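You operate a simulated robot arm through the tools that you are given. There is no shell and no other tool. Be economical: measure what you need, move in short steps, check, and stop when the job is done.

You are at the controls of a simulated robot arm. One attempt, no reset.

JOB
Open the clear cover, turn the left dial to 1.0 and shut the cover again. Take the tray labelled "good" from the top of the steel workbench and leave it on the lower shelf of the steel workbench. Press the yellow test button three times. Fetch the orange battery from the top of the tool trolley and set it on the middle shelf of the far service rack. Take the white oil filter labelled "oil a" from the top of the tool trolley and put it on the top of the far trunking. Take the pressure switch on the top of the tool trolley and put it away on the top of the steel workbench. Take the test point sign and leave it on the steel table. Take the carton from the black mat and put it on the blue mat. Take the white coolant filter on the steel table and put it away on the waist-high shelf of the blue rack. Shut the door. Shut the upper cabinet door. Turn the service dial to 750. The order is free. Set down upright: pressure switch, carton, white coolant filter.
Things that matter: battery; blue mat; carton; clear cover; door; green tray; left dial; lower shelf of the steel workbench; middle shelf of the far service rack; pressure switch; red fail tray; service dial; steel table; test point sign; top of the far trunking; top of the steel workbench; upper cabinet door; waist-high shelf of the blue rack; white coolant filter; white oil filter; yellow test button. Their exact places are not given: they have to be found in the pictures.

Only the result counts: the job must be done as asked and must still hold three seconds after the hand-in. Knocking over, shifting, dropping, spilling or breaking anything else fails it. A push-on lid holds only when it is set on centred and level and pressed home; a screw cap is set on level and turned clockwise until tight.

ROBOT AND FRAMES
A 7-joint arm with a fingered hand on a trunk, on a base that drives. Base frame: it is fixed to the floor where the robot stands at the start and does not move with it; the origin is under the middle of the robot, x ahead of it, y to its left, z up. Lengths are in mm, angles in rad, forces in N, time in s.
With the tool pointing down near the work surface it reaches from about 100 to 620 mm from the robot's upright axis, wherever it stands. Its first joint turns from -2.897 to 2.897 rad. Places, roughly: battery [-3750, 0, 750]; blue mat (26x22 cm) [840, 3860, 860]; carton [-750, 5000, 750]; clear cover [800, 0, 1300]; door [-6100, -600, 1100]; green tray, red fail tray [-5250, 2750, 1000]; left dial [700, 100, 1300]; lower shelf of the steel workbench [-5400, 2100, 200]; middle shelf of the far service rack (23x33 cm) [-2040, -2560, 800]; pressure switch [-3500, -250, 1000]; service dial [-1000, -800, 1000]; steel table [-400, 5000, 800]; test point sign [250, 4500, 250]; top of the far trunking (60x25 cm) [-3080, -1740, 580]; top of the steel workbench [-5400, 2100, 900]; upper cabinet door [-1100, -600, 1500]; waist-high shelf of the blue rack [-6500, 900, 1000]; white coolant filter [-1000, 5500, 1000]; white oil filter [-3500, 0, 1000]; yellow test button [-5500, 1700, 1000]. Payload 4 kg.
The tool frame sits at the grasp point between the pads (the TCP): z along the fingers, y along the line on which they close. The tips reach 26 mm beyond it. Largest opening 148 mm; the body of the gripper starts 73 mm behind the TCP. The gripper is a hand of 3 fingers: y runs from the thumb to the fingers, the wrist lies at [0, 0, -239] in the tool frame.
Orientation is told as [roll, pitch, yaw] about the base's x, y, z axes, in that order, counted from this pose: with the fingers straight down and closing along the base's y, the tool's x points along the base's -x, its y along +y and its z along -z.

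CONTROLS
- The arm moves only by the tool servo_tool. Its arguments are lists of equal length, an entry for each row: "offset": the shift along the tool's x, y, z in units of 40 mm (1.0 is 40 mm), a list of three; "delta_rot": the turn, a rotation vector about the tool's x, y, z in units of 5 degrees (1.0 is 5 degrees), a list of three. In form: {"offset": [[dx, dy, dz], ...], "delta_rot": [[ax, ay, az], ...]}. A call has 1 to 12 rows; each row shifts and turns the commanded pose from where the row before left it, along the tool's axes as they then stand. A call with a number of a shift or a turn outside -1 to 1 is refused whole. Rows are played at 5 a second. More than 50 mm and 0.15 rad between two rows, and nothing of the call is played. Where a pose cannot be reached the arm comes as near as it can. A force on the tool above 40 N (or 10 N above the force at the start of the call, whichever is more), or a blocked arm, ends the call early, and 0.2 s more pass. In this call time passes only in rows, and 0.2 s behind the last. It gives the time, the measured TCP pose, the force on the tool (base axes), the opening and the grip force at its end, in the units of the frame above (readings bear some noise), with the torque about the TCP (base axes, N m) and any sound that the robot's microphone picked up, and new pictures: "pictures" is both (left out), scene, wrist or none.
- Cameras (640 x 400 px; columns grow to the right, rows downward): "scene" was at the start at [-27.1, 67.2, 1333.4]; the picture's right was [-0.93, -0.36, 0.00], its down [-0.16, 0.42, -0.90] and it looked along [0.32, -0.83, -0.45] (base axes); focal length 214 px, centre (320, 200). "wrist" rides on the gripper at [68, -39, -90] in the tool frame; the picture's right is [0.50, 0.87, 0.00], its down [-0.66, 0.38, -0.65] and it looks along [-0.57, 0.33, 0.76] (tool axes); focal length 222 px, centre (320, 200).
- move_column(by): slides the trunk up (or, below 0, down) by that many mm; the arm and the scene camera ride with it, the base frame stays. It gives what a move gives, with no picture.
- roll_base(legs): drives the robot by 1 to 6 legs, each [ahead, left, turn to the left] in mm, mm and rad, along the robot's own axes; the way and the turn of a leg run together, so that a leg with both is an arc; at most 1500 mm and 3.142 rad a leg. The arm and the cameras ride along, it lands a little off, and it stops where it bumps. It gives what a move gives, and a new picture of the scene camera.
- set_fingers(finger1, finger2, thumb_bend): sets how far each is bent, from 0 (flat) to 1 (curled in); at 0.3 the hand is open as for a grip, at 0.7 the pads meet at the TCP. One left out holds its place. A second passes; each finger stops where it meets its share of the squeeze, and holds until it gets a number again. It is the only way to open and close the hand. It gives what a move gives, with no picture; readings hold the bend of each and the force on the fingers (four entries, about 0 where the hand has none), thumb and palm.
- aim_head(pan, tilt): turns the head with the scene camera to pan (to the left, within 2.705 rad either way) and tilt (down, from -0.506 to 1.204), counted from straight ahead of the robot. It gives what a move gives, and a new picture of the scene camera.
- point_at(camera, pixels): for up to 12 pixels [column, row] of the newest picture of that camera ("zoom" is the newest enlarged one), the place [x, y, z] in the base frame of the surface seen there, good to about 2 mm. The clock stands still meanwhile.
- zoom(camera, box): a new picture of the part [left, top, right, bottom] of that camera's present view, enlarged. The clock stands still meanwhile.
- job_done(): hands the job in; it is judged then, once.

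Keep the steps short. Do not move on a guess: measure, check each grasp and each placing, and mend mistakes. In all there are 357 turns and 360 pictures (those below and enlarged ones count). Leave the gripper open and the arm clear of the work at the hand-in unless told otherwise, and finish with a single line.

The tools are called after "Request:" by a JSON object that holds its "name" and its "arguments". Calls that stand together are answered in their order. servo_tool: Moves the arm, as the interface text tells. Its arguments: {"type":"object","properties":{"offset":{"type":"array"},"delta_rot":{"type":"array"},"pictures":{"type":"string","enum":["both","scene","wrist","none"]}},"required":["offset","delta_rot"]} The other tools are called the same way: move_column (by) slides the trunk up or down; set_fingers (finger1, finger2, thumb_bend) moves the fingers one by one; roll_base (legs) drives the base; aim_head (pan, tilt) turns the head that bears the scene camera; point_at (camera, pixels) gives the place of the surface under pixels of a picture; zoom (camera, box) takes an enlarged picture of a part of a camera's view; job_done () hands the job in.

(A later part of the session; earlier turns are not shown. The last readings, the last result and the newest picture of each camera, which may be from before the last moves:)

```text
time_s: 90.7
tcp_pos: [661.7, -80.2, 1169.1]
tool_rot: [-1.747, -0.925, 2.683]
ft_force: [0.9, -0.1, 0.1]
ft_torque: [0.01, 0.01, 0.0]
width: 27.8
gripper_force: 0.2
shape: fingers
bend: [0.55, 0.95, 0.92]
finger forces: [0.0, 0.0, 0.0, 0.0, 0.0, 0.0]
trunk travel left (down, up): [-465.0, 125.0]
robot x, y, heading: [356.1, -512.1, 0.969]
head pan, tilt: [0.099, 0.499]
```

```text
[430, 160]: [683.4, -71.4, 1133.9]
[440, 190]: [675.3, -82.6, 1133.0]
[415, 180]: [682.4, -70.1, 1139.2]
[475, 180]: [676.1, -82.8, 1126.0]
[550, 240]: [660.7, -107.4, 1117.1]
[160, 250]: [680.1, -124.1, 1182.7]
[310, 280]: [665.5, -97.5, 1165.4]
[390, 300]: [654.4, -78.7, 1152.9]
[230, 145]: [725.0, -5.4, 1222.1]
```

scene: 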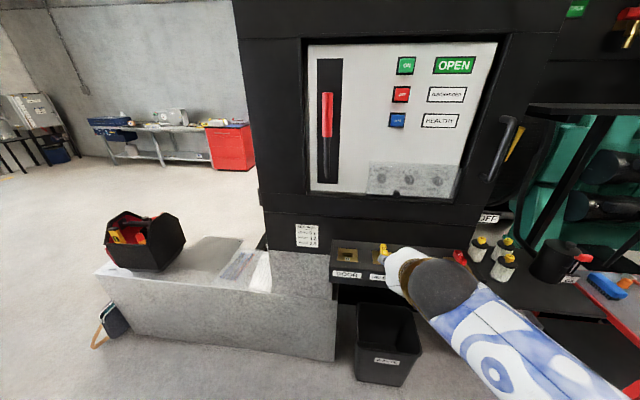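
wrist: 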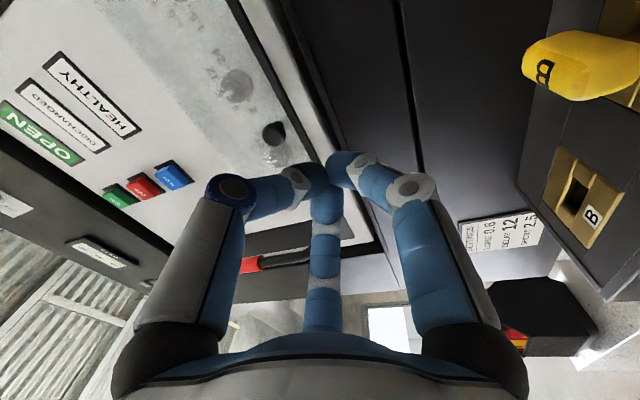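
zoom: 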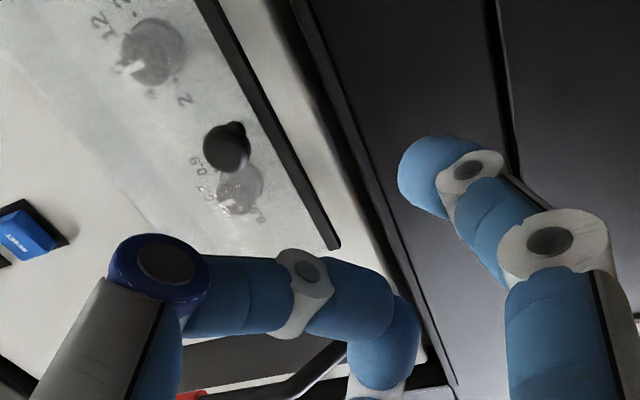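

Request:
{"name": "set_fingers", "arguments": {"finger1": 0.66}}

Request:
{"name": "zoom", "arguments": {"camera": "wrist", "box": [160, 60, 480, 260]}}

Request:
{"name": "point_at", "arguments": {"camera": "zoom", "pixels": [[345, 190], [350, 215], [330, 215], [395, 210], [480, 240], [160, 260], [300, 290], [390, 300]]}}

```text
time_s: 91.7
tcp_pos: [663.4, -80.3, 1169.2]
tool_rot: [-1.747, -0.923, 2.682]
ft_force: [0.7, 1.0, -0.2]
ft_torque: [0.01, 0.03, -0.01]
width: 15.1
gripper_force: 0.0
shape: fingers
bend: [0.66, 0.95, 0.92]
finger forces: [0.1, 0.0, 0.1, 0.0, 0.1, 0.1]
trunk travel left (down, up): [-465.0, 125.0]
robot x, y, heading: [355.6, -515.6, 0.971]
head pan, tilt: [0.099, 0.499]
```

```text
2.00 times, centred on (320, 160) of wrist
```

zoom: 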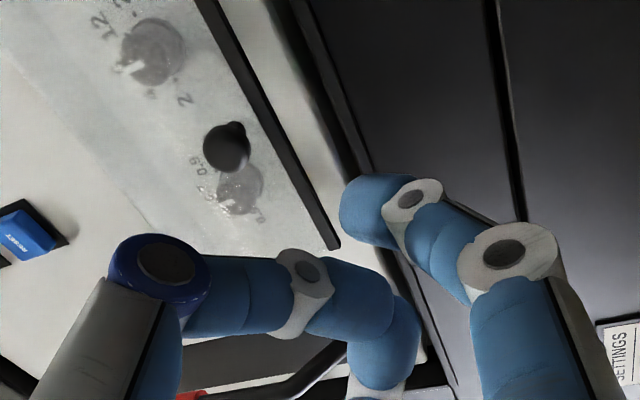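

```text
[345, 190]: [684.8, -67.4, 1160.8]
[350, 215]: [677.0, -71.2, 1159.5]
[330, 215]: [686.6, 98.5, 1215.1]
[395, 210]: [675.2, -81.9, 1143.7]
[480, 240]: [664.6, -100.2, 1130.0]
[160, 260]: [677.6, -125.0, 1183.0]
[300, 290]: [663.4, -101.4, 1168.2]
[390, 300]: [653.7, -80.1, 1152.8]
```

The finger makes a good hook (tip slopes 39° up). Shift 48 mm left of the knob, then advance under the cover, staying below its edge.

Request:
{"name": "servo_tool", "arguments": {"offset": [[-0.5, 0.378, 0.02], [-0.5, 0.378, 0.02], [0.047, 0.029, 0.522], [0.047, 0.029, 0.522], [0.047, 0.029, 0.522], [0.047, 0.029, 0.522], [0.047, 0.029, 0.522]], "delta_rot": [[0, 0, 0], [0, 0, 0], [0, 0, 0], [0, 0, 0], [0, 0, 0], [0, 0, 0], [0, 0, 0]], "pictures": "wrist"}}

Request:
{"name": "zoom", "arguments": {"camera": "scene", "box": [340, 150, 500, 250]}}

```text
time_s: 93.3
tcp_pos: [681.6, 34.1, 1184.1]
tool_rot: [-1.747, -0.925, 2.681]
ft_force: [0.2, -0.4, 0.7]
ft_torque: [-0.01, 0.02, 0.01]
width: 15.1
gripper_force: 0.1
shape: fingers
bend: [0.66, 0.95, 0.92]
finger forces: [0.1, 0.0, 0.0, 0.1, 0.0, 0.0]
trunk travel left (down, up): [-465.0, 125.0]
robot x, y, heading: [356.1, -511.7, 0.974]
head pan, tilt: [0.099, 0.499]
```

wrist: 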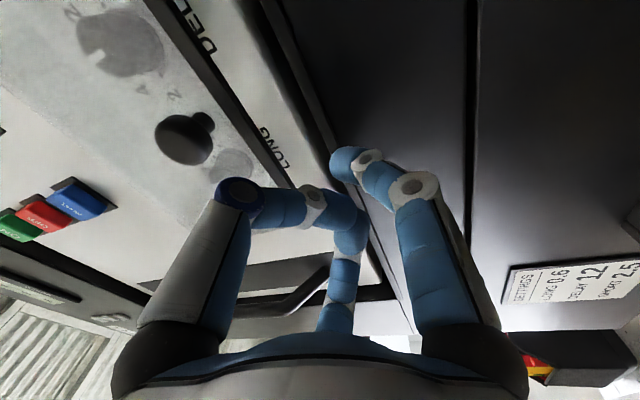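

```text
4.00 times, centred on (420, 200) of scene
```

zoom: 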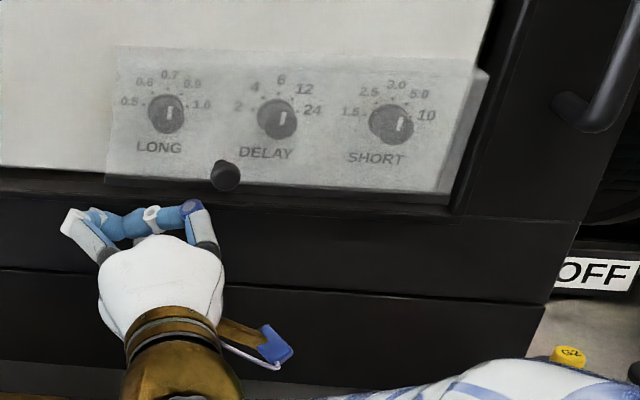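

Request:
{"name": "servo_tool", "arguments": {"offset": [[0.03, 0.017, 0.3], [-0.13, -0.0965, 0.017], [-0.13, -0.0965, 0.017], [-0.13, -0.0965, 0.017], [-0.13, -0.0965, 0.017]], "delta_rot": [[0, 0, 0], [0, 0, 0], [0, 0, 0], [0, 0, 0], [0, 0, 0]], "pictures": "wrist"}}

Request:
{"name": "zoom", "arguments": {"camera": "wrist", "box": [160, 60, 480, 260]}}

```text
time_s: 94.5
tcp_pos: [688.0, 42.8, 1210.4]
tool_rot: [-1.745, -0.925, 2.682]
ft_force: [-0.5, -0.9, 0.0]
ft_torque: [-0.01, 0.0, 0.04]
width: 14.7
gripper_force: 0.0
shape: fingers
bend: [0.66, 0.96, 0.92]
finger forces: [0.0, 0.1, 0.0, 0.0, 0.0, 0.0]
trunk travel left (down, up): [-465.0, 125.0]
robot x, y, heading: [355.8, -515.0, 0.97]
head pan, tilt: [0.099, 0.499]
```

wrist: 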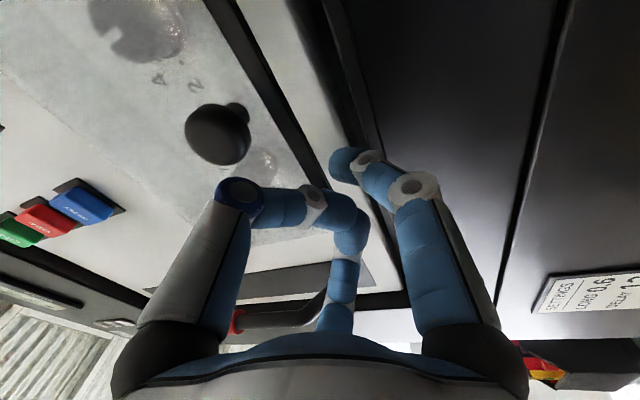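

```text
2.00 times, centred on (320, 160) of wrist
```

zoom: 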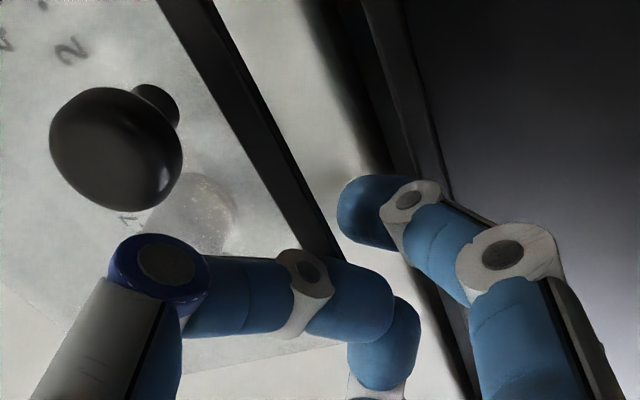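

Request:
{"name": "point_at", "arguments": {"camera": "zoom", "pixels": [[345, 195], [345, 220], [365, 185], [280, 180], [300, 225], [270, 175], [325, 170], [395, 305], [405, 330]]}}

```text
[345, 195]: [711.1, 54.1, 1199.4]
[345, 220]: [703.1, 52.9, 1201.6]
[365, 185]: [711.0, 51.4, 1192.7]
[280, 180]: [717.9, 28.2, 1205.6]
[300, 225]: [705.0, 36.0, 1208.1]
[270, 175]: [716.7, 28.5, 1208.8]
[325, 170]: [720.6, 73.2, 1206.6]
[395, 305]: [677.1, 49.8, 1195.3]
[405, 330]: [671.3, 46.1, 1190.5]
```

Tip is behind the pane (d≈25) still just under the edge. Raise 17 mm, then pull out.

Request:
{"name": "servo_tool", "arguments": {"offset": [[-0.113, -0.084, 0.02], [-0.113, -0.084, 0.02], [-0.113, -0.084, 0.02]], "delta_rot": [[0, 0, 0], [0, 0, 0], [0, 0, 0]], "pictures": "none"}}

Request:
{"name": "zoom", "arguments": {"camera": "wrist", "box": [160, 60, 480, 260]}}

```text
time_s: 95.1
tcp_pos: [690.1, 43.6, 1211.4]
tool_rot: [-1.713, -0.927, 2.656]
ft_force: [-2.3, -2.6, -11.8]
ft_torque: [-0.19, -0.18, 0.06]
width: 15.6
gripper_force: 0.0
shape: fingers
bend: [0.66, 0.96, 0.94]
finger forces: [0.1, 0.1, 0.1, 0.0, 0.0, 0.1]
trunk travel left (down, up): [-465.0, 125.0]
robot x, y, heading: [356.4, -512.4, 0.972]
head pan, tilt: [0.099, 0.499]
stopped in row 3: the force on the tool passed its limit at 45 N (the readings are from after the stop); the commanded pose is now the measured one
```

```text
2.00 times, centred on (320, 160) of wrist
```

zoom: 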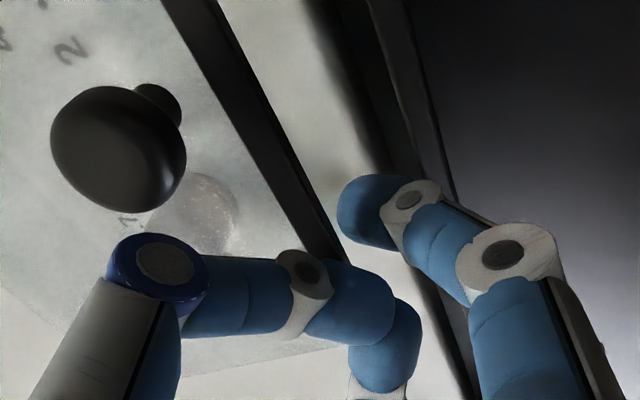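

The curled knuckles are touching the edge. Drop 10 mm and pitch the tool 20° up so that the hook finger leads.

Request:
{"name": "servo_tool", "arguments": {"offset": [[0.2, 0.15, 0], [0.1, 0.08, 0], [0, 0, 0], [0, 0, 0], [0, 0, 0], [0, 0, 0]], "delta_rot": [[0, 0, 0], [0, 0, 0], [0.597, -0.802, 0], [0.597, -0.802, 0], [0.597, -0.802, 0], [0.597, -0.802, 0]], "pictures": "none"}}

Request:
{"name": "zoom", "arguments": {"camera": "wrist", "box": [160, 60, 480, 260]}}

Request:
{"name": "point_at", "arguments": {"camera": "zoom", "pixels": [[345, 195], [345, 220], [370, 190], [280, 180], [395, 305], [405, 330], [470, 250], [350, 300], [310, 270]]}}

```text
time_s: 96.5
tcp_pos: [690.3, 44.8, 1198.2]
tool_rot: [-2.239, -0.813, 3.062]
ft_force: [0.4, 0.6, 0.5]
ft_torque: [0.0, -0.01, 0.0]
width: 15.4
gripper_force: 0.0
shape: fingers
bend: [0.66, 0.96, 0.93]
finger forces: [0.0, 0.0, 0.0, 0.0, 0.0, 0.0]
trunk travel left (down, up): [-465.0, 125.0]
robot x, y, heading: [358.7, -516.8, 0.971]
head pan, tilt: [0.099, 0.499]
```

```text
2.00 times, centred on (320, 160) of wrist
```

zoom: 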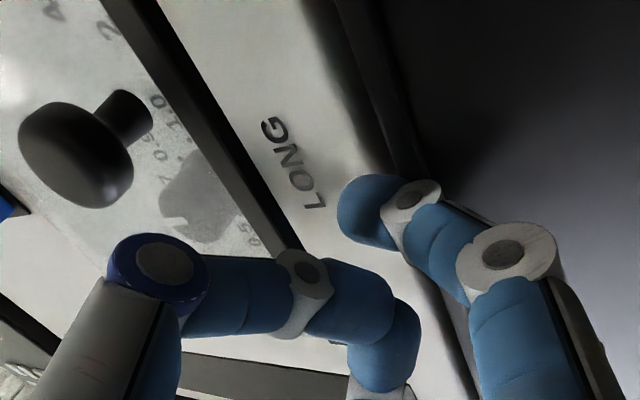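

```text
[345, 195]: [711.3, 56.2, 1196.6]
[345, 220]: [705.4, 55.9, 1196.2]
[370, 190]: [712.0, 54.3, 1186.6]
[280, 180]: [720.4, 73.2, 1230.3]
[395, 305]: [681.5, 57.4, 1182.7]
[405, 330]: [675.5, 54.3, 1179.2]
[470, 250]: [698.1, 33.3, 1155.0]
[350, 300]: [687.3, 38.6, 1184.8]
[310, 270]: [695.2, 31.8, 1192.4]
```

Much better: the finger tip now leads by 14 mm. Raise 15 mm.

Request:
{"name": "servo_tool", "arguments": {"offset": [[-0.09, -0.067, 0.055], [-0.09, -0.067, 0.055], [-0.09, -0.067, 0.055]], "delta_rot": [[0, 0, 0], [0, 0, 0], [0, 0, 0]], "pictures": "none"}}

Request:
{"name": "zoom", "arguments": {"camera": "wrist", "box": [160, 60, 480, 260]}}

```text
time_s: 97.4
tcp_pos: [691.8, 45.2, 1205.6]
tool_rot: [-2.216, -0.823, 3.047]
ft_force: [-6.3, -6.5, -11.8]
ft_torque: [-0.14, -0.16, 0.18]
width: 15.8
gripper_force: 0.1
shape: fingers
bend: [0.66, 0.97, 0.94]
finger forces: [0.1, 0.0, 0.0, 0.0, 0.1, 0.1]
trunk travel left (down, up): [-465.0, 125.0]
robot x, y, heading: [355.6, -512.9, 0.973]
head pan, tilt: [0.099, 0.499]
stopped in row 3: the force on the tool passed its limit at 42 N (the readings are from after the stop); the commanded pose is now the measured one
```

```text
2.00 times, centred on (320, 160) of wrist
```

zoom: 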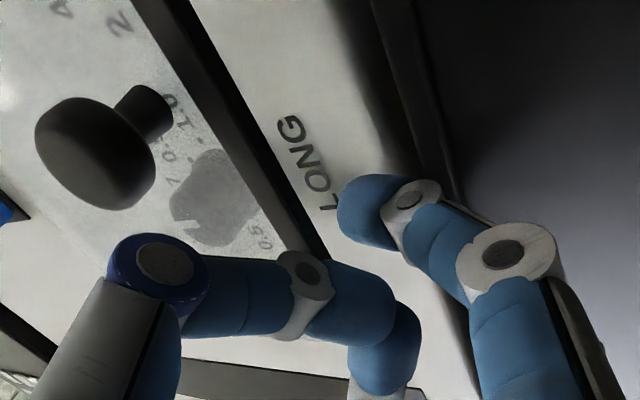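

The hook is ~5 mm behind the edge with the knuckles beneath it. Now carry the edge along its arc (out and up) for 20°.

Request:
{"name": "servo_tool", "arguments": {"offset": [[-0.144, -0.106, -0.143], [-0.156, -0.115, -0.128], [-0.163, -0.12, -0.112], [-0.171, -0.126, -0.0935]], "delta_rot": [[0, 0, 0], [0, 0, 0], [0, 0, 0], [0, 0, 0]], "pictures": "none"}}

Request:
{"name": "zoom", "arguments": {"camera": "wrist", "box": [160, 60, 480, 260]}}

```text
time_s: 98.3
tcp_pos: [678.5, 27.8, 1216.8]
tool_rot: [-2.205, -0.824, 3.041]
ft_force: [-4.2, -6.1, -12.0]
ft_torque: [-0.13, -0.09, 0.14]
width: 16.0
gripper_force: 0.0
shape: fingers
bend: [0.66, 0.97, 0.94]
finger forces: [0.0, 0.1, 0.0, 0.0, 0.1, 0.1]
trunk travel left (down, up): [-465.0, 125.0]
robot x, y, heading: [355.2, -513.2, 0.971]
head pan, tilt: [0.099, 0.499]
stopped in row 4: the force on the tool passed its limit at 42 N (the readings are from after the stop); the commanded pose is now the measured one
```

```text
2.00 times, centred on (320, 160) of wrist
```

zoom: 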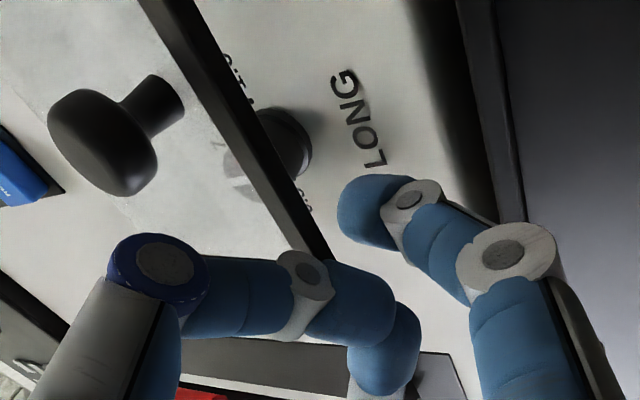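

It works: the edge has lifted off and the dial is exposed. Continue, with a bit more outward motion.

Request:
{"name": "servo_tool", "arguments": {"offset": [[-0.157, -0.115, -0.141], [-0.157, -0.115, -0.141], [-0.163, -0.12, -0.112], [-0.171, -0.126, -0.0935]], "delta_rot": [[0, 0, 0], [0, 0, 0], [0, 0, 0], [0, 0, 0]], "pictures": "none"}}

Request:
{"name": "zoom", "arguments": {"camera": "wrist", "box": [160, 60, 480, 260]}}

```text
time_s: 99.3
tcp_pos: [661.1, 1.8, 1239.6]
tool_rot: [-2.211, -0.823, 3.045]
ft_force: [0.0, 0.5, 0.3]
ft_torque: [0.0, 0.0, 0.0]
width: 16.2
gripper_force: 0.4
shape: fingers
bend: [0.66, 0.97, 0.94]
finger forces: [0.4, 0.0, 0.0, 0.1, 0.0, 0.0]
trunk travel left (down, up): [-465.0, 125.0]
robot x, y, heading: [357.1, -514.9, 0.971]
head pan, tilt: [0.099, 0.499]
```

```text
2.00 times, centred on (320, 160) of wrist
```

zoom: 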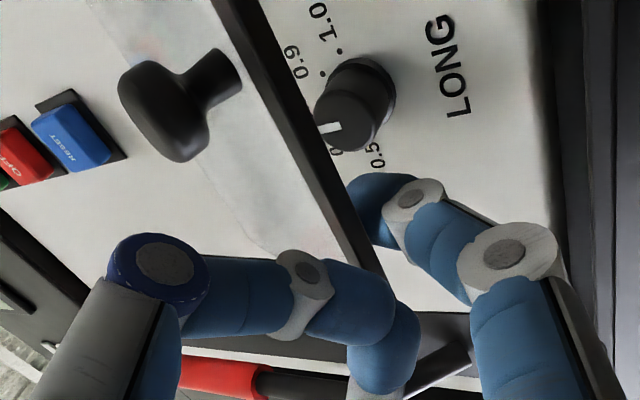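

Excellent: the pane hangs on the hook finger. Now lift 50 mm more.

Request:
{"name": "servo_tool", "arguments": {"offset": [[-0.197, -0.148, 0.065], [-0.197, -0.148, 0.065], [-0.197, -0.148, 0.065], [-0.197, -0.148, 0.065], [-0.197, -0.148, 0.065]], "delta_rot": [[0, 0, 0], [0, 0, 0], [0, 0, 0], [0, 0, 0], [0, 0, 0]], "pictures": "scene"}}

Request:
{"name": "zoom", "arguments": {"camera": "wrist", "box": [0, 0, 640, 400]}}

```text
time_s: 100.5
tcp_pos: [656.4, -5.0, 1288.8]
tool_rot: [-2.212, -0.822, 3.047]
ft_force: [-1.9, -2.0, -3.4]
ft_torque: [-0.1, 0.11, 0.07]
width: 19.5
gripper_force: 1.6
shape: fingers
bend: [0.62, 0.97, 0.94]
finger forces: [3.6, 0.0, 0.0, 0.0, 0.1, 0.0]
trunk travel left (down, up): [-465.0, 125.0]
robot x, y, heading: [355.5, -513.3, 0.966]
head pan, tilt: [0.099, 0.499]
```

scene: 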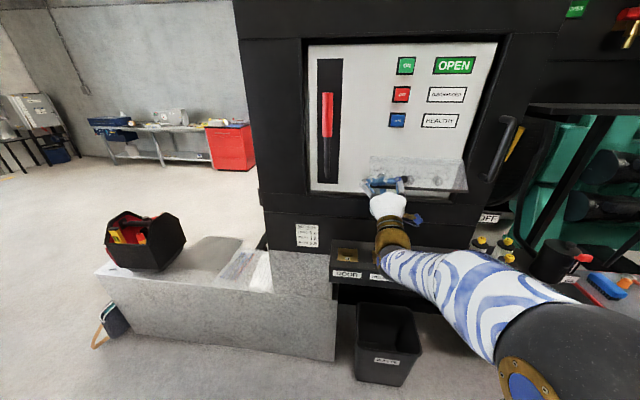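

```text
1.00 times, centred on (320, 200) of wrist (not enlarged: the box is as wide or as high as the picture)
```

zoom: 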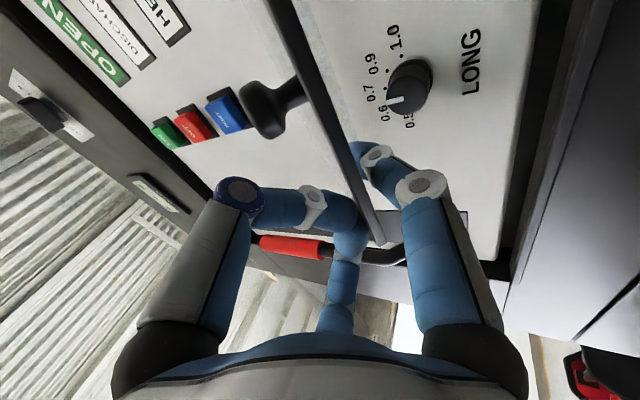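

About 65–70° open now. Push further, up and inward, to see whether it has a stable open position.

Request:
{"name": "servo_tool", "arguments": {"offset": [[-0.153, -0.115, 0.177], [-0.153, -0.115, 0.177], [-0.153, -0.115, 0.177], [-0.153, -0.115, 0.177], [-0.153, -0.115, 0.177], [-0.153, -0.115, 0.177]], "delta_rot": [[0, 0, 0], [0, 0, 0], [0, 0, 0], [0, 0, 0], [0, 0, 0], [0, 0, 0]], "pictures": "none"}}

Request:
{"name": "zoom", "arguments": {"camera": "scene", "box": [340, 120, 500, 220]}}

Request:
{"name": "zoom", "arguments": {"camera": "wrist", "box": [0, 0, 640, 400]}}

```text
time_s: 101.9
tcp_pos: [666.7, 7.7, 1351.1]
tool_rot: [-2.212, -0.822, 3.048]
ft_force: [-9.9, -16.1, -3.1]
ft_torque: [-0.65, 0.82, 0.07]
width: 26.6
gripper_force: 9.6
shape: fingers
bend: [0.54, 0.96, 0.93]
finger forces: [19.2, 0.1, 0.1, 0.0, 0.0, 0.0]
trunk travel left (down, up): [-465.0, 125.0]
robot x, y, heading: [354.9, -515.3, 0.973]
head pan, tilt: [0.099, 0.499]
```

```text
4.00 times, centred on (420, 170) of scene
```

zoom: 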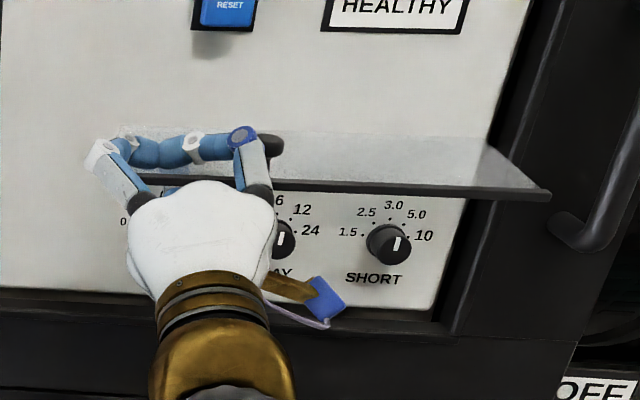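

```text
1.00 times, centred on (320, 200) of wrist (not enlarged: the box is as wide or as high as the picture)
```

zoom: 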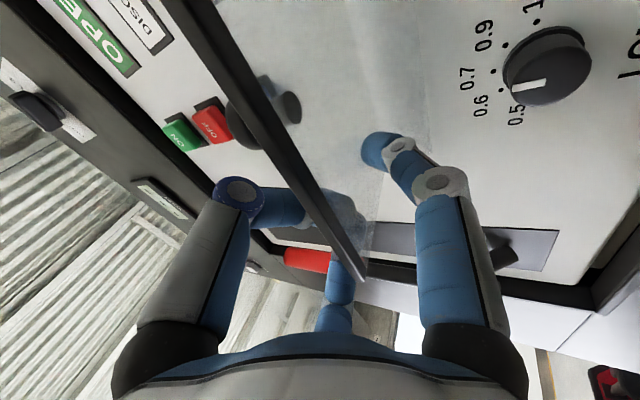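

The pane is at 90°, pinched between the hook finger (below) and the curled ones (above). Relieve 6 mm and carry on rotating with the tool turning along, 25° more.

Request:
{"name": "servo_tool", "arguments": {"offset": [[-0.054, -0.038, -0.135], [-0.1, -0.077, 0.179], [-0.1, -0.077, 0.179], [-0.1, -0.077, 0.179], [-0.1, -0.077, 0.179], [-0.1, -0.077, 0.179]], "delta_rot": [[0, 0, 0], [-0.597, 0.802, 0], [-0.597, 0.802, 0], [-0.597, 0.802, 0], [-0.597, 0.802, 0], [-0.597, 0.802, 0]], "pictures": "none"}}

Request:
{"name": "zoom", "arguments": {"camera": "scene", "box": [340, 120, 500, 220]}}

Request:
{"name": "zoom", "arguments": {"camera": "wrist", "box": [0, 0, 640, 400]}}

```text
time_s: 103.3
tcp_pos: [678.8, 26.8, 1380.7]
tool_rot: [-1.57, -0.93, 2.54]
ft_force: [-10.4, -14.8, -14.9]
ft_torque: [-0.85, 0.65, -0.02]
width: 33.2
gripper_force: 8.9
shape: fingers
bend: [0.51, 0.97, 0.93]
finger forces: [18.5, 0.0, 0.1, 0.1, 0.0, 0.0]
trunk travel left (down, up): [-465.0, 125.0]
robot x, y, heading: [355.2, -517.6, 0.976]
head pan, tilt: [0.099, 0.499]
```

```text
4.00 times, centred on (420, 170) of scene
```

zoom: 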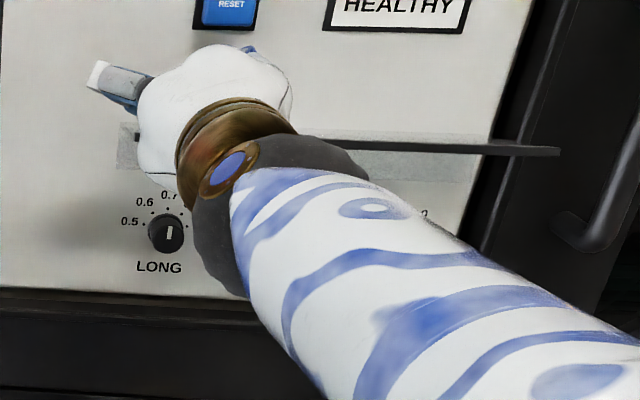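

```text
1.00 times, centred on (320, 200) of wrist (not enlarged: the box is as wide or as high as the picture)
```

zoom: 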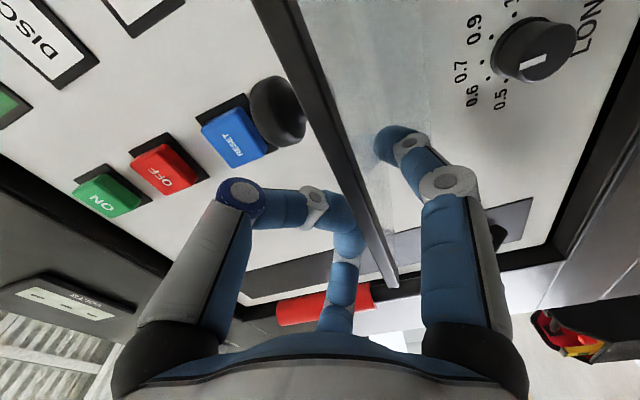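

The cover is at about 110° and meeting resistance (its stop). Withdraw straight outward and see if it stays.

Request:
{"name": "servo_tool", "arguments": {"offset": [[0, 0, -0.3], [0, 0, -0.4], [0, 0, -0.5], [0, 0, -0.6], [0, 0, -0.6]], "delta_rot": [[0, 0, 0], [0, 0, 0], [0, 0, 0], [0, 0, 0], [0, 0, 0]], "pictures": "wrist"}}

Request:
{"name": "zoom", "arguments": {"camera": "scene", "box": [340, 120, 500, 220]}}

```text
time_s: 104.5
tcp_pos: [628.0, -51.1, 1385.0]
tool_rot: [-1.545, -0.929, 2.524]
ft_force: [0.1, 0.7, -0.2]
ft_torque: [0.02, -0.02, -0.01]
width: 15.7
gripper_force: 0.0
shape: fingers
bend: [0.66, 0.97, 0.93]
finger forces: [0.0, 0.1, 0.1, 0.1, 0.0, 0.0]
trunk travel left (down, up): [-465.0, 125.0]
robot x, y, heading: [355.9, -515.1, 0.967]
head pan, tilt: [0.099, 0.499]
```

wrist: 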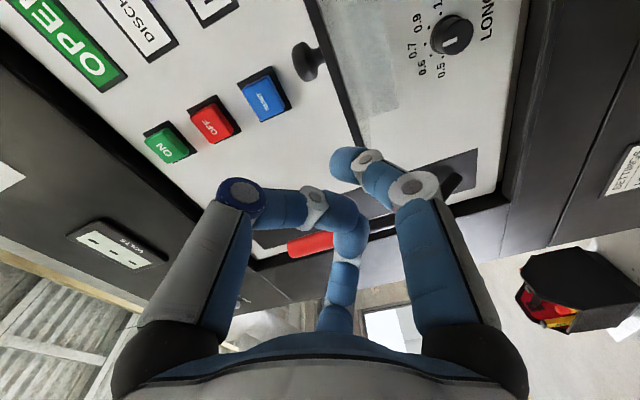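

```text
4.00 times, centred on (420, 170) of scene
```

zoom: 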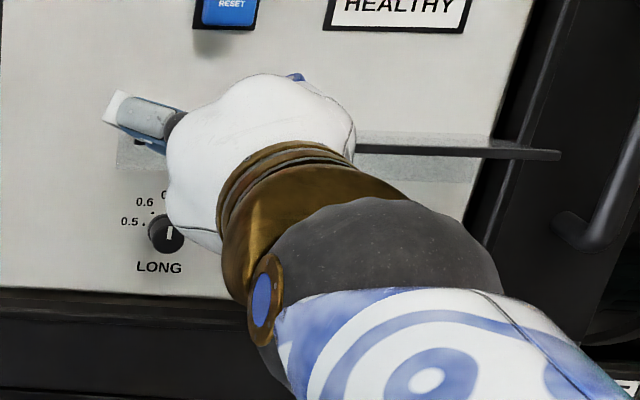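

The cover stays open. Now measure the left dial directly.

Request:
{"name": "point_at", "arguments": {"camera": "zoom", "pixels": [[162, 236], [150, 228], [168, 246], [152, 245], [172, 228], [140, 260], [180, 262], [130, 232], [163, 222]]}}

Request:
{"name": "servo_tool", "arguments": {"offset": [[0.6, 0.45, 0], [0.6, 0.45, 0], [0.6, 0.45, 0], [0.6, 0.45, 0]], "delta_rot": [[0, 0, 0], [0, 0, 0], [0, 0, 0], [0, 0, 0]], "pictures": "none"}}

Request:
{"name": "set_fingers", "arguments": {"finger1": 0.52, "finger2": 0.52, "thumb_bend": 0.52}}

Request:
{"name": "zoom", "arguments": {"camera": "wrist", "box": [80, 0, 560, 300]}}

```text
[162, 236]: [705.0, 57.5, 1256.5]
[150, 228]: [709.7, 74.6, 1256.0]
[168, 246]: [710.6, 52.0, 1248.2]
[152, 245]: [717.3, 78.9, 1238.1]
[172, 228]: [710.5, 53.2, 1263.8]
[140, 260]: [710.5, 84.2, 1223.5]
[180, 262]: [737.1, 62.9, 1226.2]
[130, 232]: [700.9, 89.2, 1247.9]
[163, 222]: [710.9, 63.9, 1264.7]
```

```text
time_s: 105.5
tcp_pos: [627.5, -50.6, 1264.7]
tool_rot: [-1.543, -0.931, 2.521]
ft_force: [1.0, 0.7, -0.9]
ft_torque: [0.01, 0.02, 0.01]
width: 16.0
gripper_force: 0.0
shape: fingers
bend: [0.66, 0.97, 0.93]
finger forces: [0.0, 0.1, 0.0, 0.0, 0.0, 0.0]
trunk travel left (down, up): [-465.0, 125.0]
robot x, y, heading: [359.1, -518.7, 0.971]
head pan, tilt: [0.099, 0.499]
```

```text
time_s: 106.5
tcp_pos: [628.9, -51.6, 1264.8]
tool_rot: [-1.542, -0.93, 2.522]
ft_force: [-0.2, -0.1, 0.4]
ft_torque: [0.01, -0.02, 0.01]
width: 55.1
gripper_force: 0.2
shape: fingers
bend: [0.52, 0.52, 0.52]
finger forces: [0.1, 0.1, 0.0, 0.0, 0.0, 0.0]
trunk travel left (down, up): [-465.0, 125.0]
robot x, y, heading: [356.6, -514.9, 0.967]
head pan, tilt: [0.099, 0.499]
```

```text
1.33 times, centred on (320, 150) of wrist
```

zoom: 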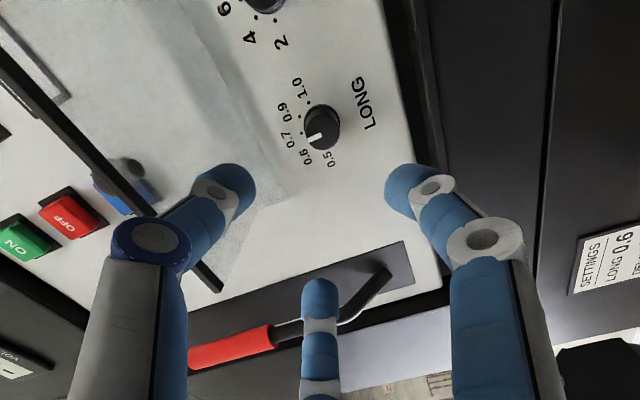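

Request:
{"name": "zoom", "arguments": {"camera": "wrist", "box": [260, 50, 390, 140]}}

```text
4.44 times, centred on (325, 95) of wrist
```

zoom: 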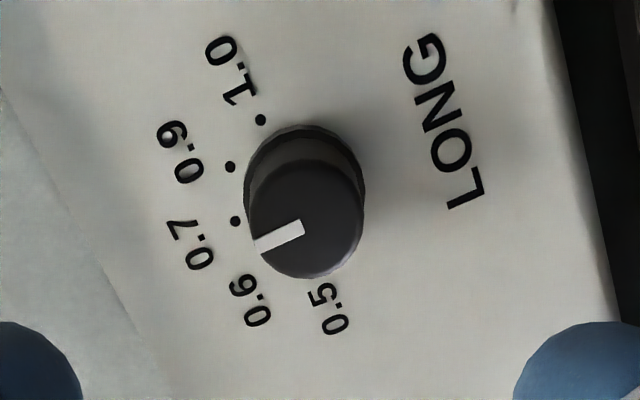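

Request:
{"name": "point_at", "arguments": {"camera": "zoom", "pixels": [[260, 119], [230, 166], [234, 221], [307, 218], [302, 228], [258, 243], [345, 250], [360, 200], [280, 270], [325, 175]]}}

```text
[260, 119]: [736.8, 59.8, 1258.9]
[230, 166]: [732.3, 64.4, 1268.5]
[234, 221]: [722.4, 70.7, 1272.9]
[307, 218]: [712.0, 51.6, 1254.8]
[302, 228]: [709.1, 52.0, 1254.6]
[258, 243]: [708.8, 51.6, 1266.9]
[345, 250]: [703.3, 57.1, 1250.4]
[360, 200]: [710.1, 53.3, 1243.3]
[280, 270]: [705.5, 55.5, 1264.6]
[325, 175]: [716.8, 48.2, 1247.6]
```

Dial axis at s=208.3, z=1254.4; the 1.0 dot is 75° clockwise from 0.7, and the mark now points at 0.7. Move in around the dial.

Request:
{"name": "servo_tool", "arguments": {"offset": [[0.15, -0.025, 0.43], [0.15, -0.025, 0.43], [0, 0, 0.43], [0, 0, 0.43], [0, 0, 0.43], [0, 0, 0.43], [0, 0, 0.3]], "delta_rot": [[0, 0, 0], [0, 0, 0], [0, 0, 0], [0, 0, 0], [0, 0, 0], [0, 0, 0], [0, 0, 0]], "pictures": "wrist"}}

```text
time_s: 108.1
tcp_pos: [699.1, 38.7, 1252.3]
tool_rot: [-1.541, -0.93, 2.52]
ft_force: [-0.6, -0.2, 0.0]
ft_torque: [-0.01, 0.02, 0.01]
width: 55.1
gripper_force: 0.0
shape: fingers
bend: [0.52, 0.52, 0.52]
finger forces: [0.0, 0.0, 0.0, 0.1, 0.0, 0.0]
trunk travel left (down, up): [-465.0, 125.0]
robot x, y, heading: [356.9, -513.4, 0.972]
head pan, tilt: [0.099, 0.499]
```

wrist: 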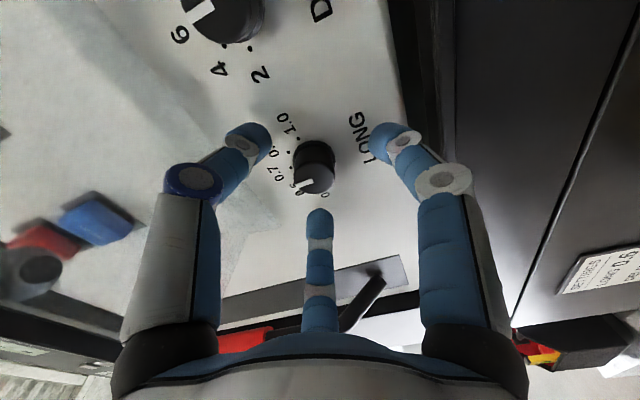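

Request:
{"name": "servo_tool", "arguments": {"offset": [[-0.025, -0.05, 0.17]], "delta_rot": [[0, 0, 0]], "pictures": "none"}}

Request:
{"name": "set_fingers", "arguments": {"finger1": 0.72, "finger2": 0.72, "thumb_bend": 0.72}}

Request:
{"name": "zoom", "arguments": {"camera": "wrist", "box": [160, 60, 480, 260]}}

```text
time_s: 108.5
tcp_pos: [701.1, 44.0, 1255.7]
tool_rot: [-1.539, -0.931, 2.52]
ft_force: [-3.6, -4.6, -0.3]
ft_torque: [0.1, -0.09, -0.2]
width: 54.7
gripper_force: 3.2
shape: fingers
bend: [0.52, 0.52, 0.52]
finger forces: [0.0, 0.0, 0.0, 0.0, 6.0, 0.0]
trunk travel left (down, up): [-465.0, 125.0]
robot x, y, heading: [354.1, -514.8, 0.971]
head pan, tilt: [0.099, 0.499]
```

```text
time_s: 109.5
tcp_pos: [704.1, 43.2, 1255.8]
tool_rot: [-1.541, -0.93, 2.521]
ft_force: [5.2, -0.4, 3.1]
ft_torque: [0.03, -0.07, -0.11]
width: 17.8
gripper_force: 12.6
shape: fingers
bend: [0.64, 0.65, 0.65]
finger forces: [7.1, 6.4, 0.0, 0.0, 12.0, 0.0]
trunk travel left (down, up): [-465.0, 125.0]
robot x, y, heading: [353.3, -516.0, 0.973]
head pan, tilt: [0.099, 0.499]
```

```text
2.00 times, centred on (320, 160) of wrist
```

zoom: 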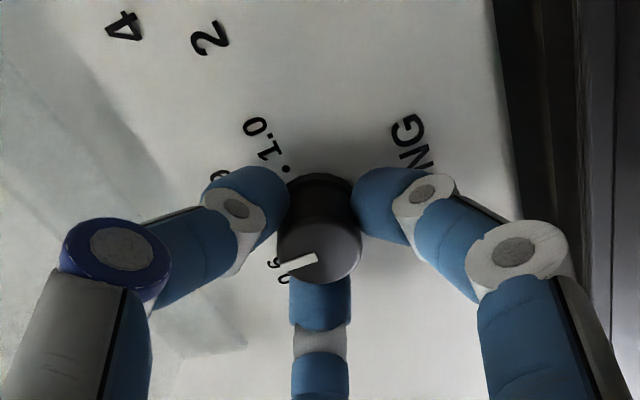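

Gripped evenly. Turn clockwise 35° first and check.

Request:
{"name": "servo_tool", "arguments": {"offset": [[0, 0, 0], [0, 0, 0], [0, 0, 0], [0, 0, 0], [0, 0, 0], [0, 0, 0], [0, 0, 0]], "delta_rot": [[0, 0, 1], [0, 0, 1], [0, 0, 1], [0, 0, 1], [0, 0, 1], [0, 0, 1], [0, 0, 1]], "pictures": "none"}}

Request:
{"name": "zoom", "arguments": {"camera": "wrist", "box": [160, 60, 480, 260]}}

```text
time_s: 111.1
tcp_pos: [703.6, 43.6, 1254.6]
tool_rot: [-0.983, -1.538, 1.956]
ft_force: [6.3, -0.3, 4.5]
ft_torque: [0.13, -0.07, -0.15]
width: 18.0
gripper_force: 12.6
shape: fingers
bend: [0.64, 0.64, 0.65]
finger forces: [5.2, 7.7, 0.0, 0.0, 11.9, 0.0]
trunk travel left (down, up): [-465.0, 125.0]
robot x, y, heading: [357.8, -512.2, 0.971]
head pan, tilt: [0.099, 0.499]
```

```text
2.00 times, centred on (320, 160) of wrist
```

zoom: 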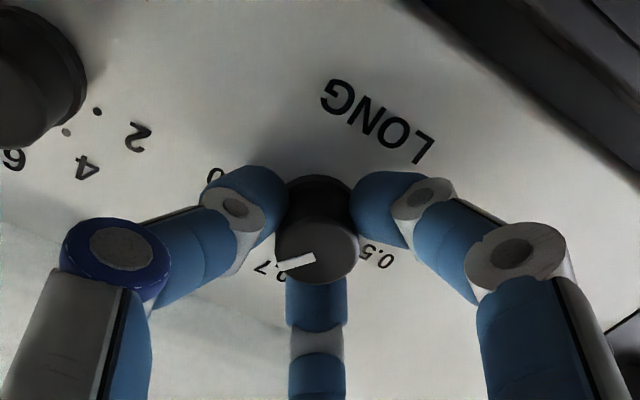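

The dial turns with the hand. 40° more.

Request:
{"name": "servo_tool", "arguments": {"offset": [[0, 0, 0], [0, 0, 0], [0, 0, 0], [0, 0, 0], [0, 0, 0], [0, 0, 0], [0, 0, 0], [0, 0, 0]], "delta_rot": [[0, 0, 1], [0, 0, 1], [0, 0, 1], [0, 0, 1], [0, 0, 1], [0, 0, 1], [0, 0, 1], [0, 0, 1]], "pictures": "none"}}

Request:
{"name": "zoom", "arguments": {"camera": "wrist", "box": [160, 60, 480, 260]}}

```text
time_s: 112.9
tcp_pos: [702.5, 43.6, 1255.8]
tool_rot: [1.54, -0.901, -0.574]
ft_force: [5.5, -0.7, 3.4]
ft_torque: [0.08, -0.05, -0.15]
width: 17.7
gripper_force: 12.6
shape: fingers
bend: [0.64, 0.63, 0.65]
finger forces: [5.9, 8.8, 0.1, 0.0, 9.5, 0.1]
trunk travel left (down, up): [-465.0, 125.0]
robot x, y, heading: [355.5, -512.7, 0.968]
head pan, tilt: [0.099, 0.499]
```

```text
2.00 times, centred on (320, 160) of wrist
```

zoom: 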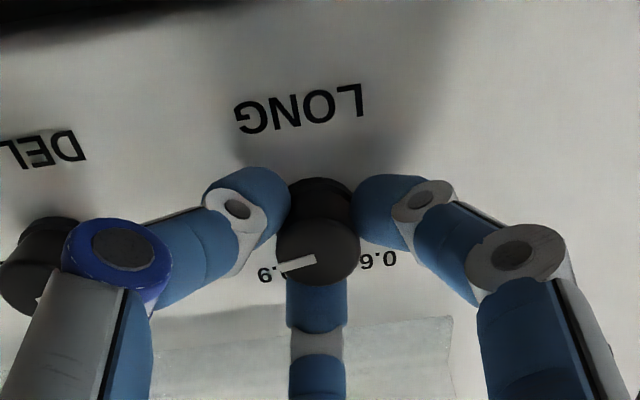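

Release and back out to read the dial.

Request:
{"name": "set_fingers", "arguments": {"finger1": 0.5, "finger2": 0.5, "thumb_bend": 0.5}}

Request:
{"name": "servo_tool", "arguments": {"offset": [[0, 0, -0.7], [0, 0, -0.8], [0, 0, -0.8]], "delta_rot": [[0, 0, 0], [0, 0, 0], [0, 0, 0]], "pictures": "none"}}

Request:
{"name": "zoom", "arguments": {"camera": "wrist", "box": [200, 20, 440, 170]}}

```text
time_s: 113.9
tcp_pos: [702.7, 44.2, 1255.0]
tool_rot: [1.544, -0.904, -0.576]
ft_force: [-2.9, -2.2, -0.8]
ft_torque: [0.11, -0.12, 0.01]
width: 61.8
gripper_force: 1.6
shape: fingers
bend: [0.5, 0.51, 0.5]
finger forces: [0.1, 3.6, 0.0, 0.0, 0.0, 0.0]
trunk travel left (down, up): [-465.0, 125.0]
robot x, y, heading: [355.4, -514.7, 0.969]
head pan, tilt: [0.099, 0.499]
```

```text
time_s: 114.7
tcp_pos: [650.6, -32.3, 1258.7]
tool_rot: [1.544, -0.902, -0.574]
ft_force: [0.3, 0.0, 0.5]
ft_torque: [-0.03, -0.01, 0.01]
width: 62.1
gripper_force: 0.2
shape: fingers
bend: [0.5, 0.5, 0.5]
finger forces: [0.1, 0.0, 0.0, 0.0, 0.1, 0.0]
trunk travel left (down, up): [-465.0, 125.0]
robot x, y, heading: [356.2, -510.0, 0.966]
head pan, tilt: [0.099, 0.499]
```

```text
2.67 times, centred on (320, 95) of wrist
```

zoom: 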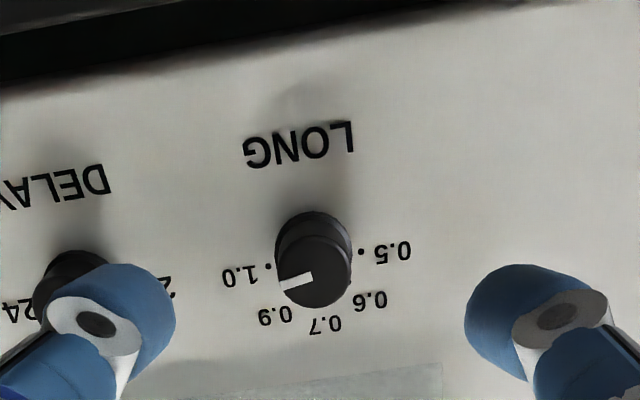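

Request:
{"name": "zoom", "arguments": {"camera": "wrist", "box": [290, 90, 350, 140]}}

Request:
{"name": "point_at", "arguments": {"camera": "wrist", "pixels": [[320, 200]]}}

```text
8.00 times, centred on (320, 115) of wrist
```

zoom: 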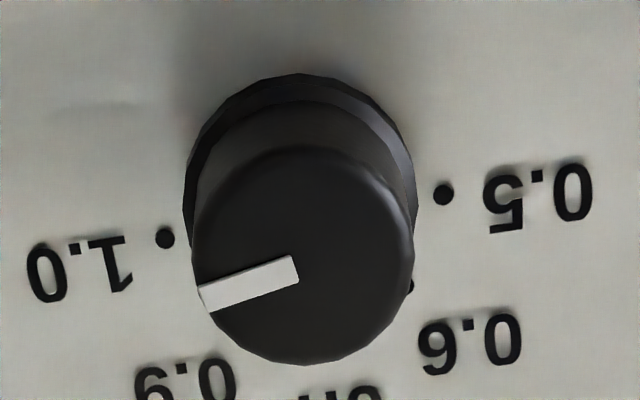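

```text
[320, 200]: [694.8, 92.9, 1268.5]
```

Request:
{"name": "point_at", "arguments": {"camera": "zoom", "pixels": [[294, 270], [205, 296], [250, 283], [166, 238], [444, 195], [304, 256], [215, 230], [408, 250], [300, 345]]}}

```text
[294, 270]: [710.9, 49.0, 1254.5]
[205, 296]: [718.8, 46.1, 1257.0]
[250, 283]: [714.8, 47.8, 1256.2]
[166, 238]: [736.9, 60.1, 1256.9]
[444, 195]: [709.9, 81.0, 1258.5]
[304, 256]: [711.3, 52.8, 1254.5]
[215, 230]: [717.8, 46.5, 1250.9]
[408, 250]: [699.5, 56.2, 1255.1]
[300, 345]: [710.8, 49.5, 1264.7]
```

The mark sits near 1.0; I want the exact angle, so I measure the dots repeatedly.

Request:
{"name": "aim_head", "arguments": {"pan": 0.22, "tilt": 0.3}}

Request:
{"name": "zoom", "arguments": {"camera": "scene", "box": [290, 190, 410, 270]}}

Request:
{"name": "zoom", "arguments": {"camera": "wrist", "box": [270, 80, 370, 150]}}

```text
time_s: 115.4
tcp_pos: [651.3, -32.1, 1258.5]
tool_rot: [1.544, -0.903, -0.575]
ft_force: [0.0, -0.4, -1.4]
ft_torque: [0.0, 0.03, -0.03]
width: 61.6
gripper_force: 0.1
shape: fingers
bend: [0.5, 0.5, 0.5]
finger forces: [0.0, 0.0, 0.0, 0.0, 0.0, 0.0]
trunk travel left (down, up): [-465.0, 125.0]
robot x, y, heading: [354.2, -517.5, 0.965]
head pan, tilt: [0.22, 0.3]
```

scene: 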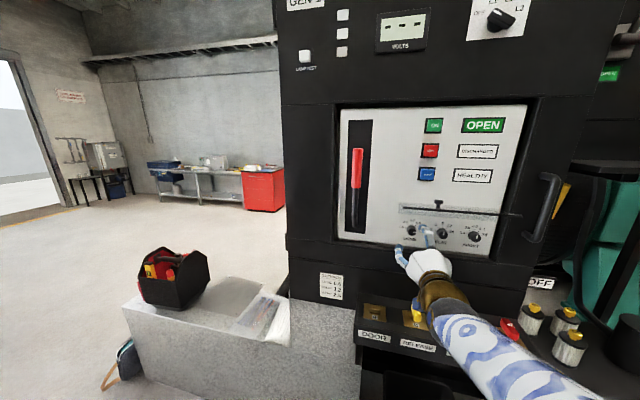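

```text
5.00 times, centred on (350, 230) of scene
```

zoom: 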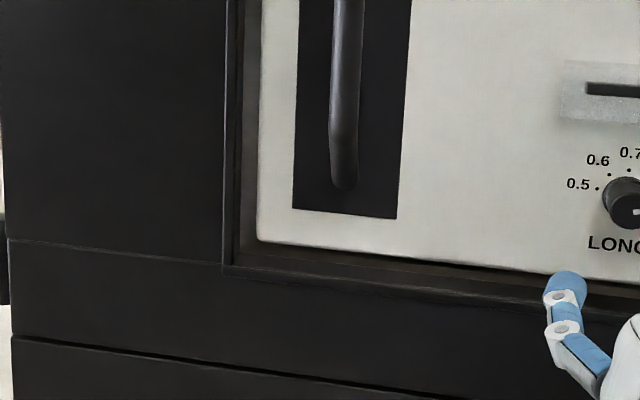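

```text
5.71 times, centred on (320, 115) of wrist
```

zoom: 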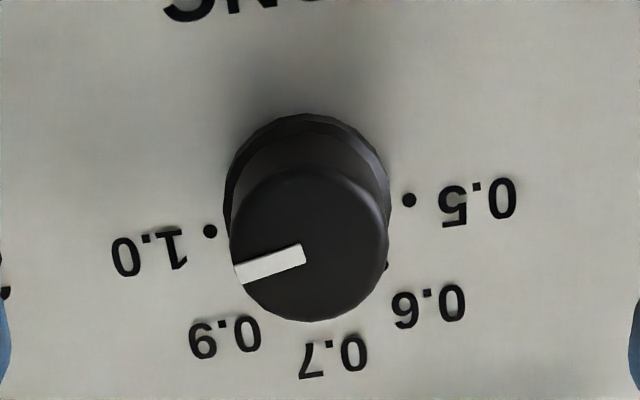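

Request:
{"name": "point_at", "arguments": {"camera": "zoom", "pixels": [[210, 232], [210, 232], [408, 200], [408, 200], [387, 266], [388, 267], [303, 255], [238, 273], [303, 256], [238, 273], [345, 123], [280, 120]]}}

Request:
{"name": "zoom", "arguments": {"camera": "scene", "box": [390, 210, 490, 260]}}

```text
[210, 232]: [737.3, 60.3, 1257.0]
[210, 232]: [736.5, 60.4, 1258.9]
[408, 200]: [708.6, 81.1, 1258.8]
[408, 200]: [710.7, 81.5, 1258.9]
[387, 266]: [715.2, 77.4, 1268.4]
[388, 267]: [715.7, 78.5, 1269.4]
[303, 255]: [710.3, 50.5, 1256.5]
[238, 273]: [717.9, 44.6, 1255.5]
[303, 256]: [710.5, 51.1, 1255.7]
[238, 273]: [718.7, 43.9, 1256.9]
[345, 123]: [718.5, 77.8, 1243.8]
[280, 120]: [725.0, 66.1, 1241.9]
```

```text
6.40 times, centred on (440, 235) of scene
```

zoom: 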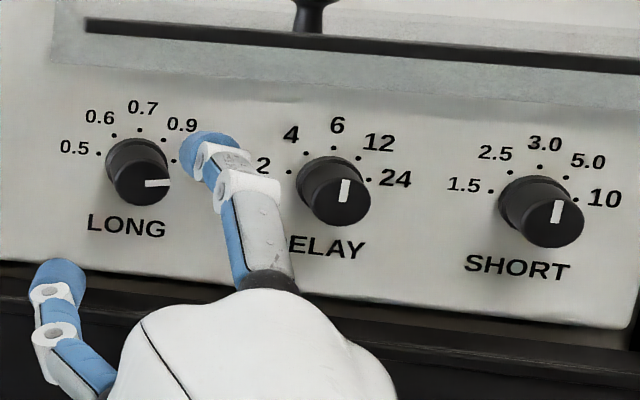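

Agreed readings put the mark at 75–80°, i.e. on 1.0. Now shut the cover: back out, rise above the pane, reach over its edge and press down.

Request:
{"name": "servo_tool", "arguments": {"offset": [[0, 0, -0.8], [0, 0, -0.8], [-0.668, 0.526, 0], [-0.668, 0.526, 0], [-0.668, 0.526, 0], [-0.668, 0.526, 0], [-0.668, 0.526, 0]], "delta_rot": [[0, 0, 0], [0, 0, 0], [0, 0, 0], [0, 0, 0], [0, 0, 0], [0, 0, 0], [0, 0, 0]], "pictures": "none"}}

Request:
{"name": "set_fingers", "arguments": {"finger1": 0.7, "finger2": 0.7, "thumb_bend": 0.7}}

Request:
{"name": "zoom", "arguments": {"camera": "wrist", "box": [0, 0, 640, 400]}}

```text
time_s: 117.0
tcp_pos: [616.1, -82.5, 1428.7]
tool_rot: [1.542, -0.902, -0.573]
ft_force: [-0.5, 0.2, 0.6]
ft_torque: [0.02, 0.04, -0.02]
width: 61.6
gripper_force: 0.0
shape: fingers
bend: [0.5, 0.5, 0.5]
finger forces: [0.0, 0.0, 0.0, 0.0, 0.1, 0.0]
trunk travel left (down, up): [-465.0, 125.0]
robot x, y, heading: [355.3, -511.3, 0.968]
head pan, tilt: [0.22, 0.3]
```

```text
time_s: 118.0
tcp_pos: [617.1, -82.6, 1428.8]
tool_rot: [1.543, -0.902, -0.574]
ft_force: [-0.1, 0.0, 0.2]
ft_torque: [0.01, -0.01, 0.0]
width: 0.2
gripper_force: 0.0
shape: fingers
bend: [0.69, 0.69, 0.7]
finger forces: [0.0, 0.0, 0.1, 0.0, 0.0, 0.0]
trunk travel left (down, up): [-465.0, 125.0]
robot x, y, heading: [354.9, -509.7, 0.966]
head pan, tilt: [0.22, 0.3]
```

```text
1.00 times, centred on (320, 200) of wrist (not enlarged: the box is as wide or as high as the picture)
```

zoom: 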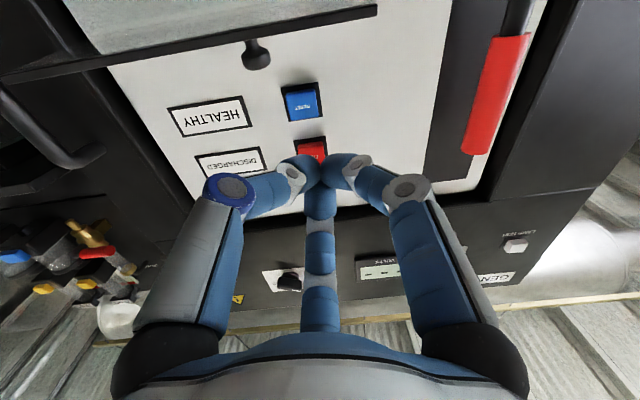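

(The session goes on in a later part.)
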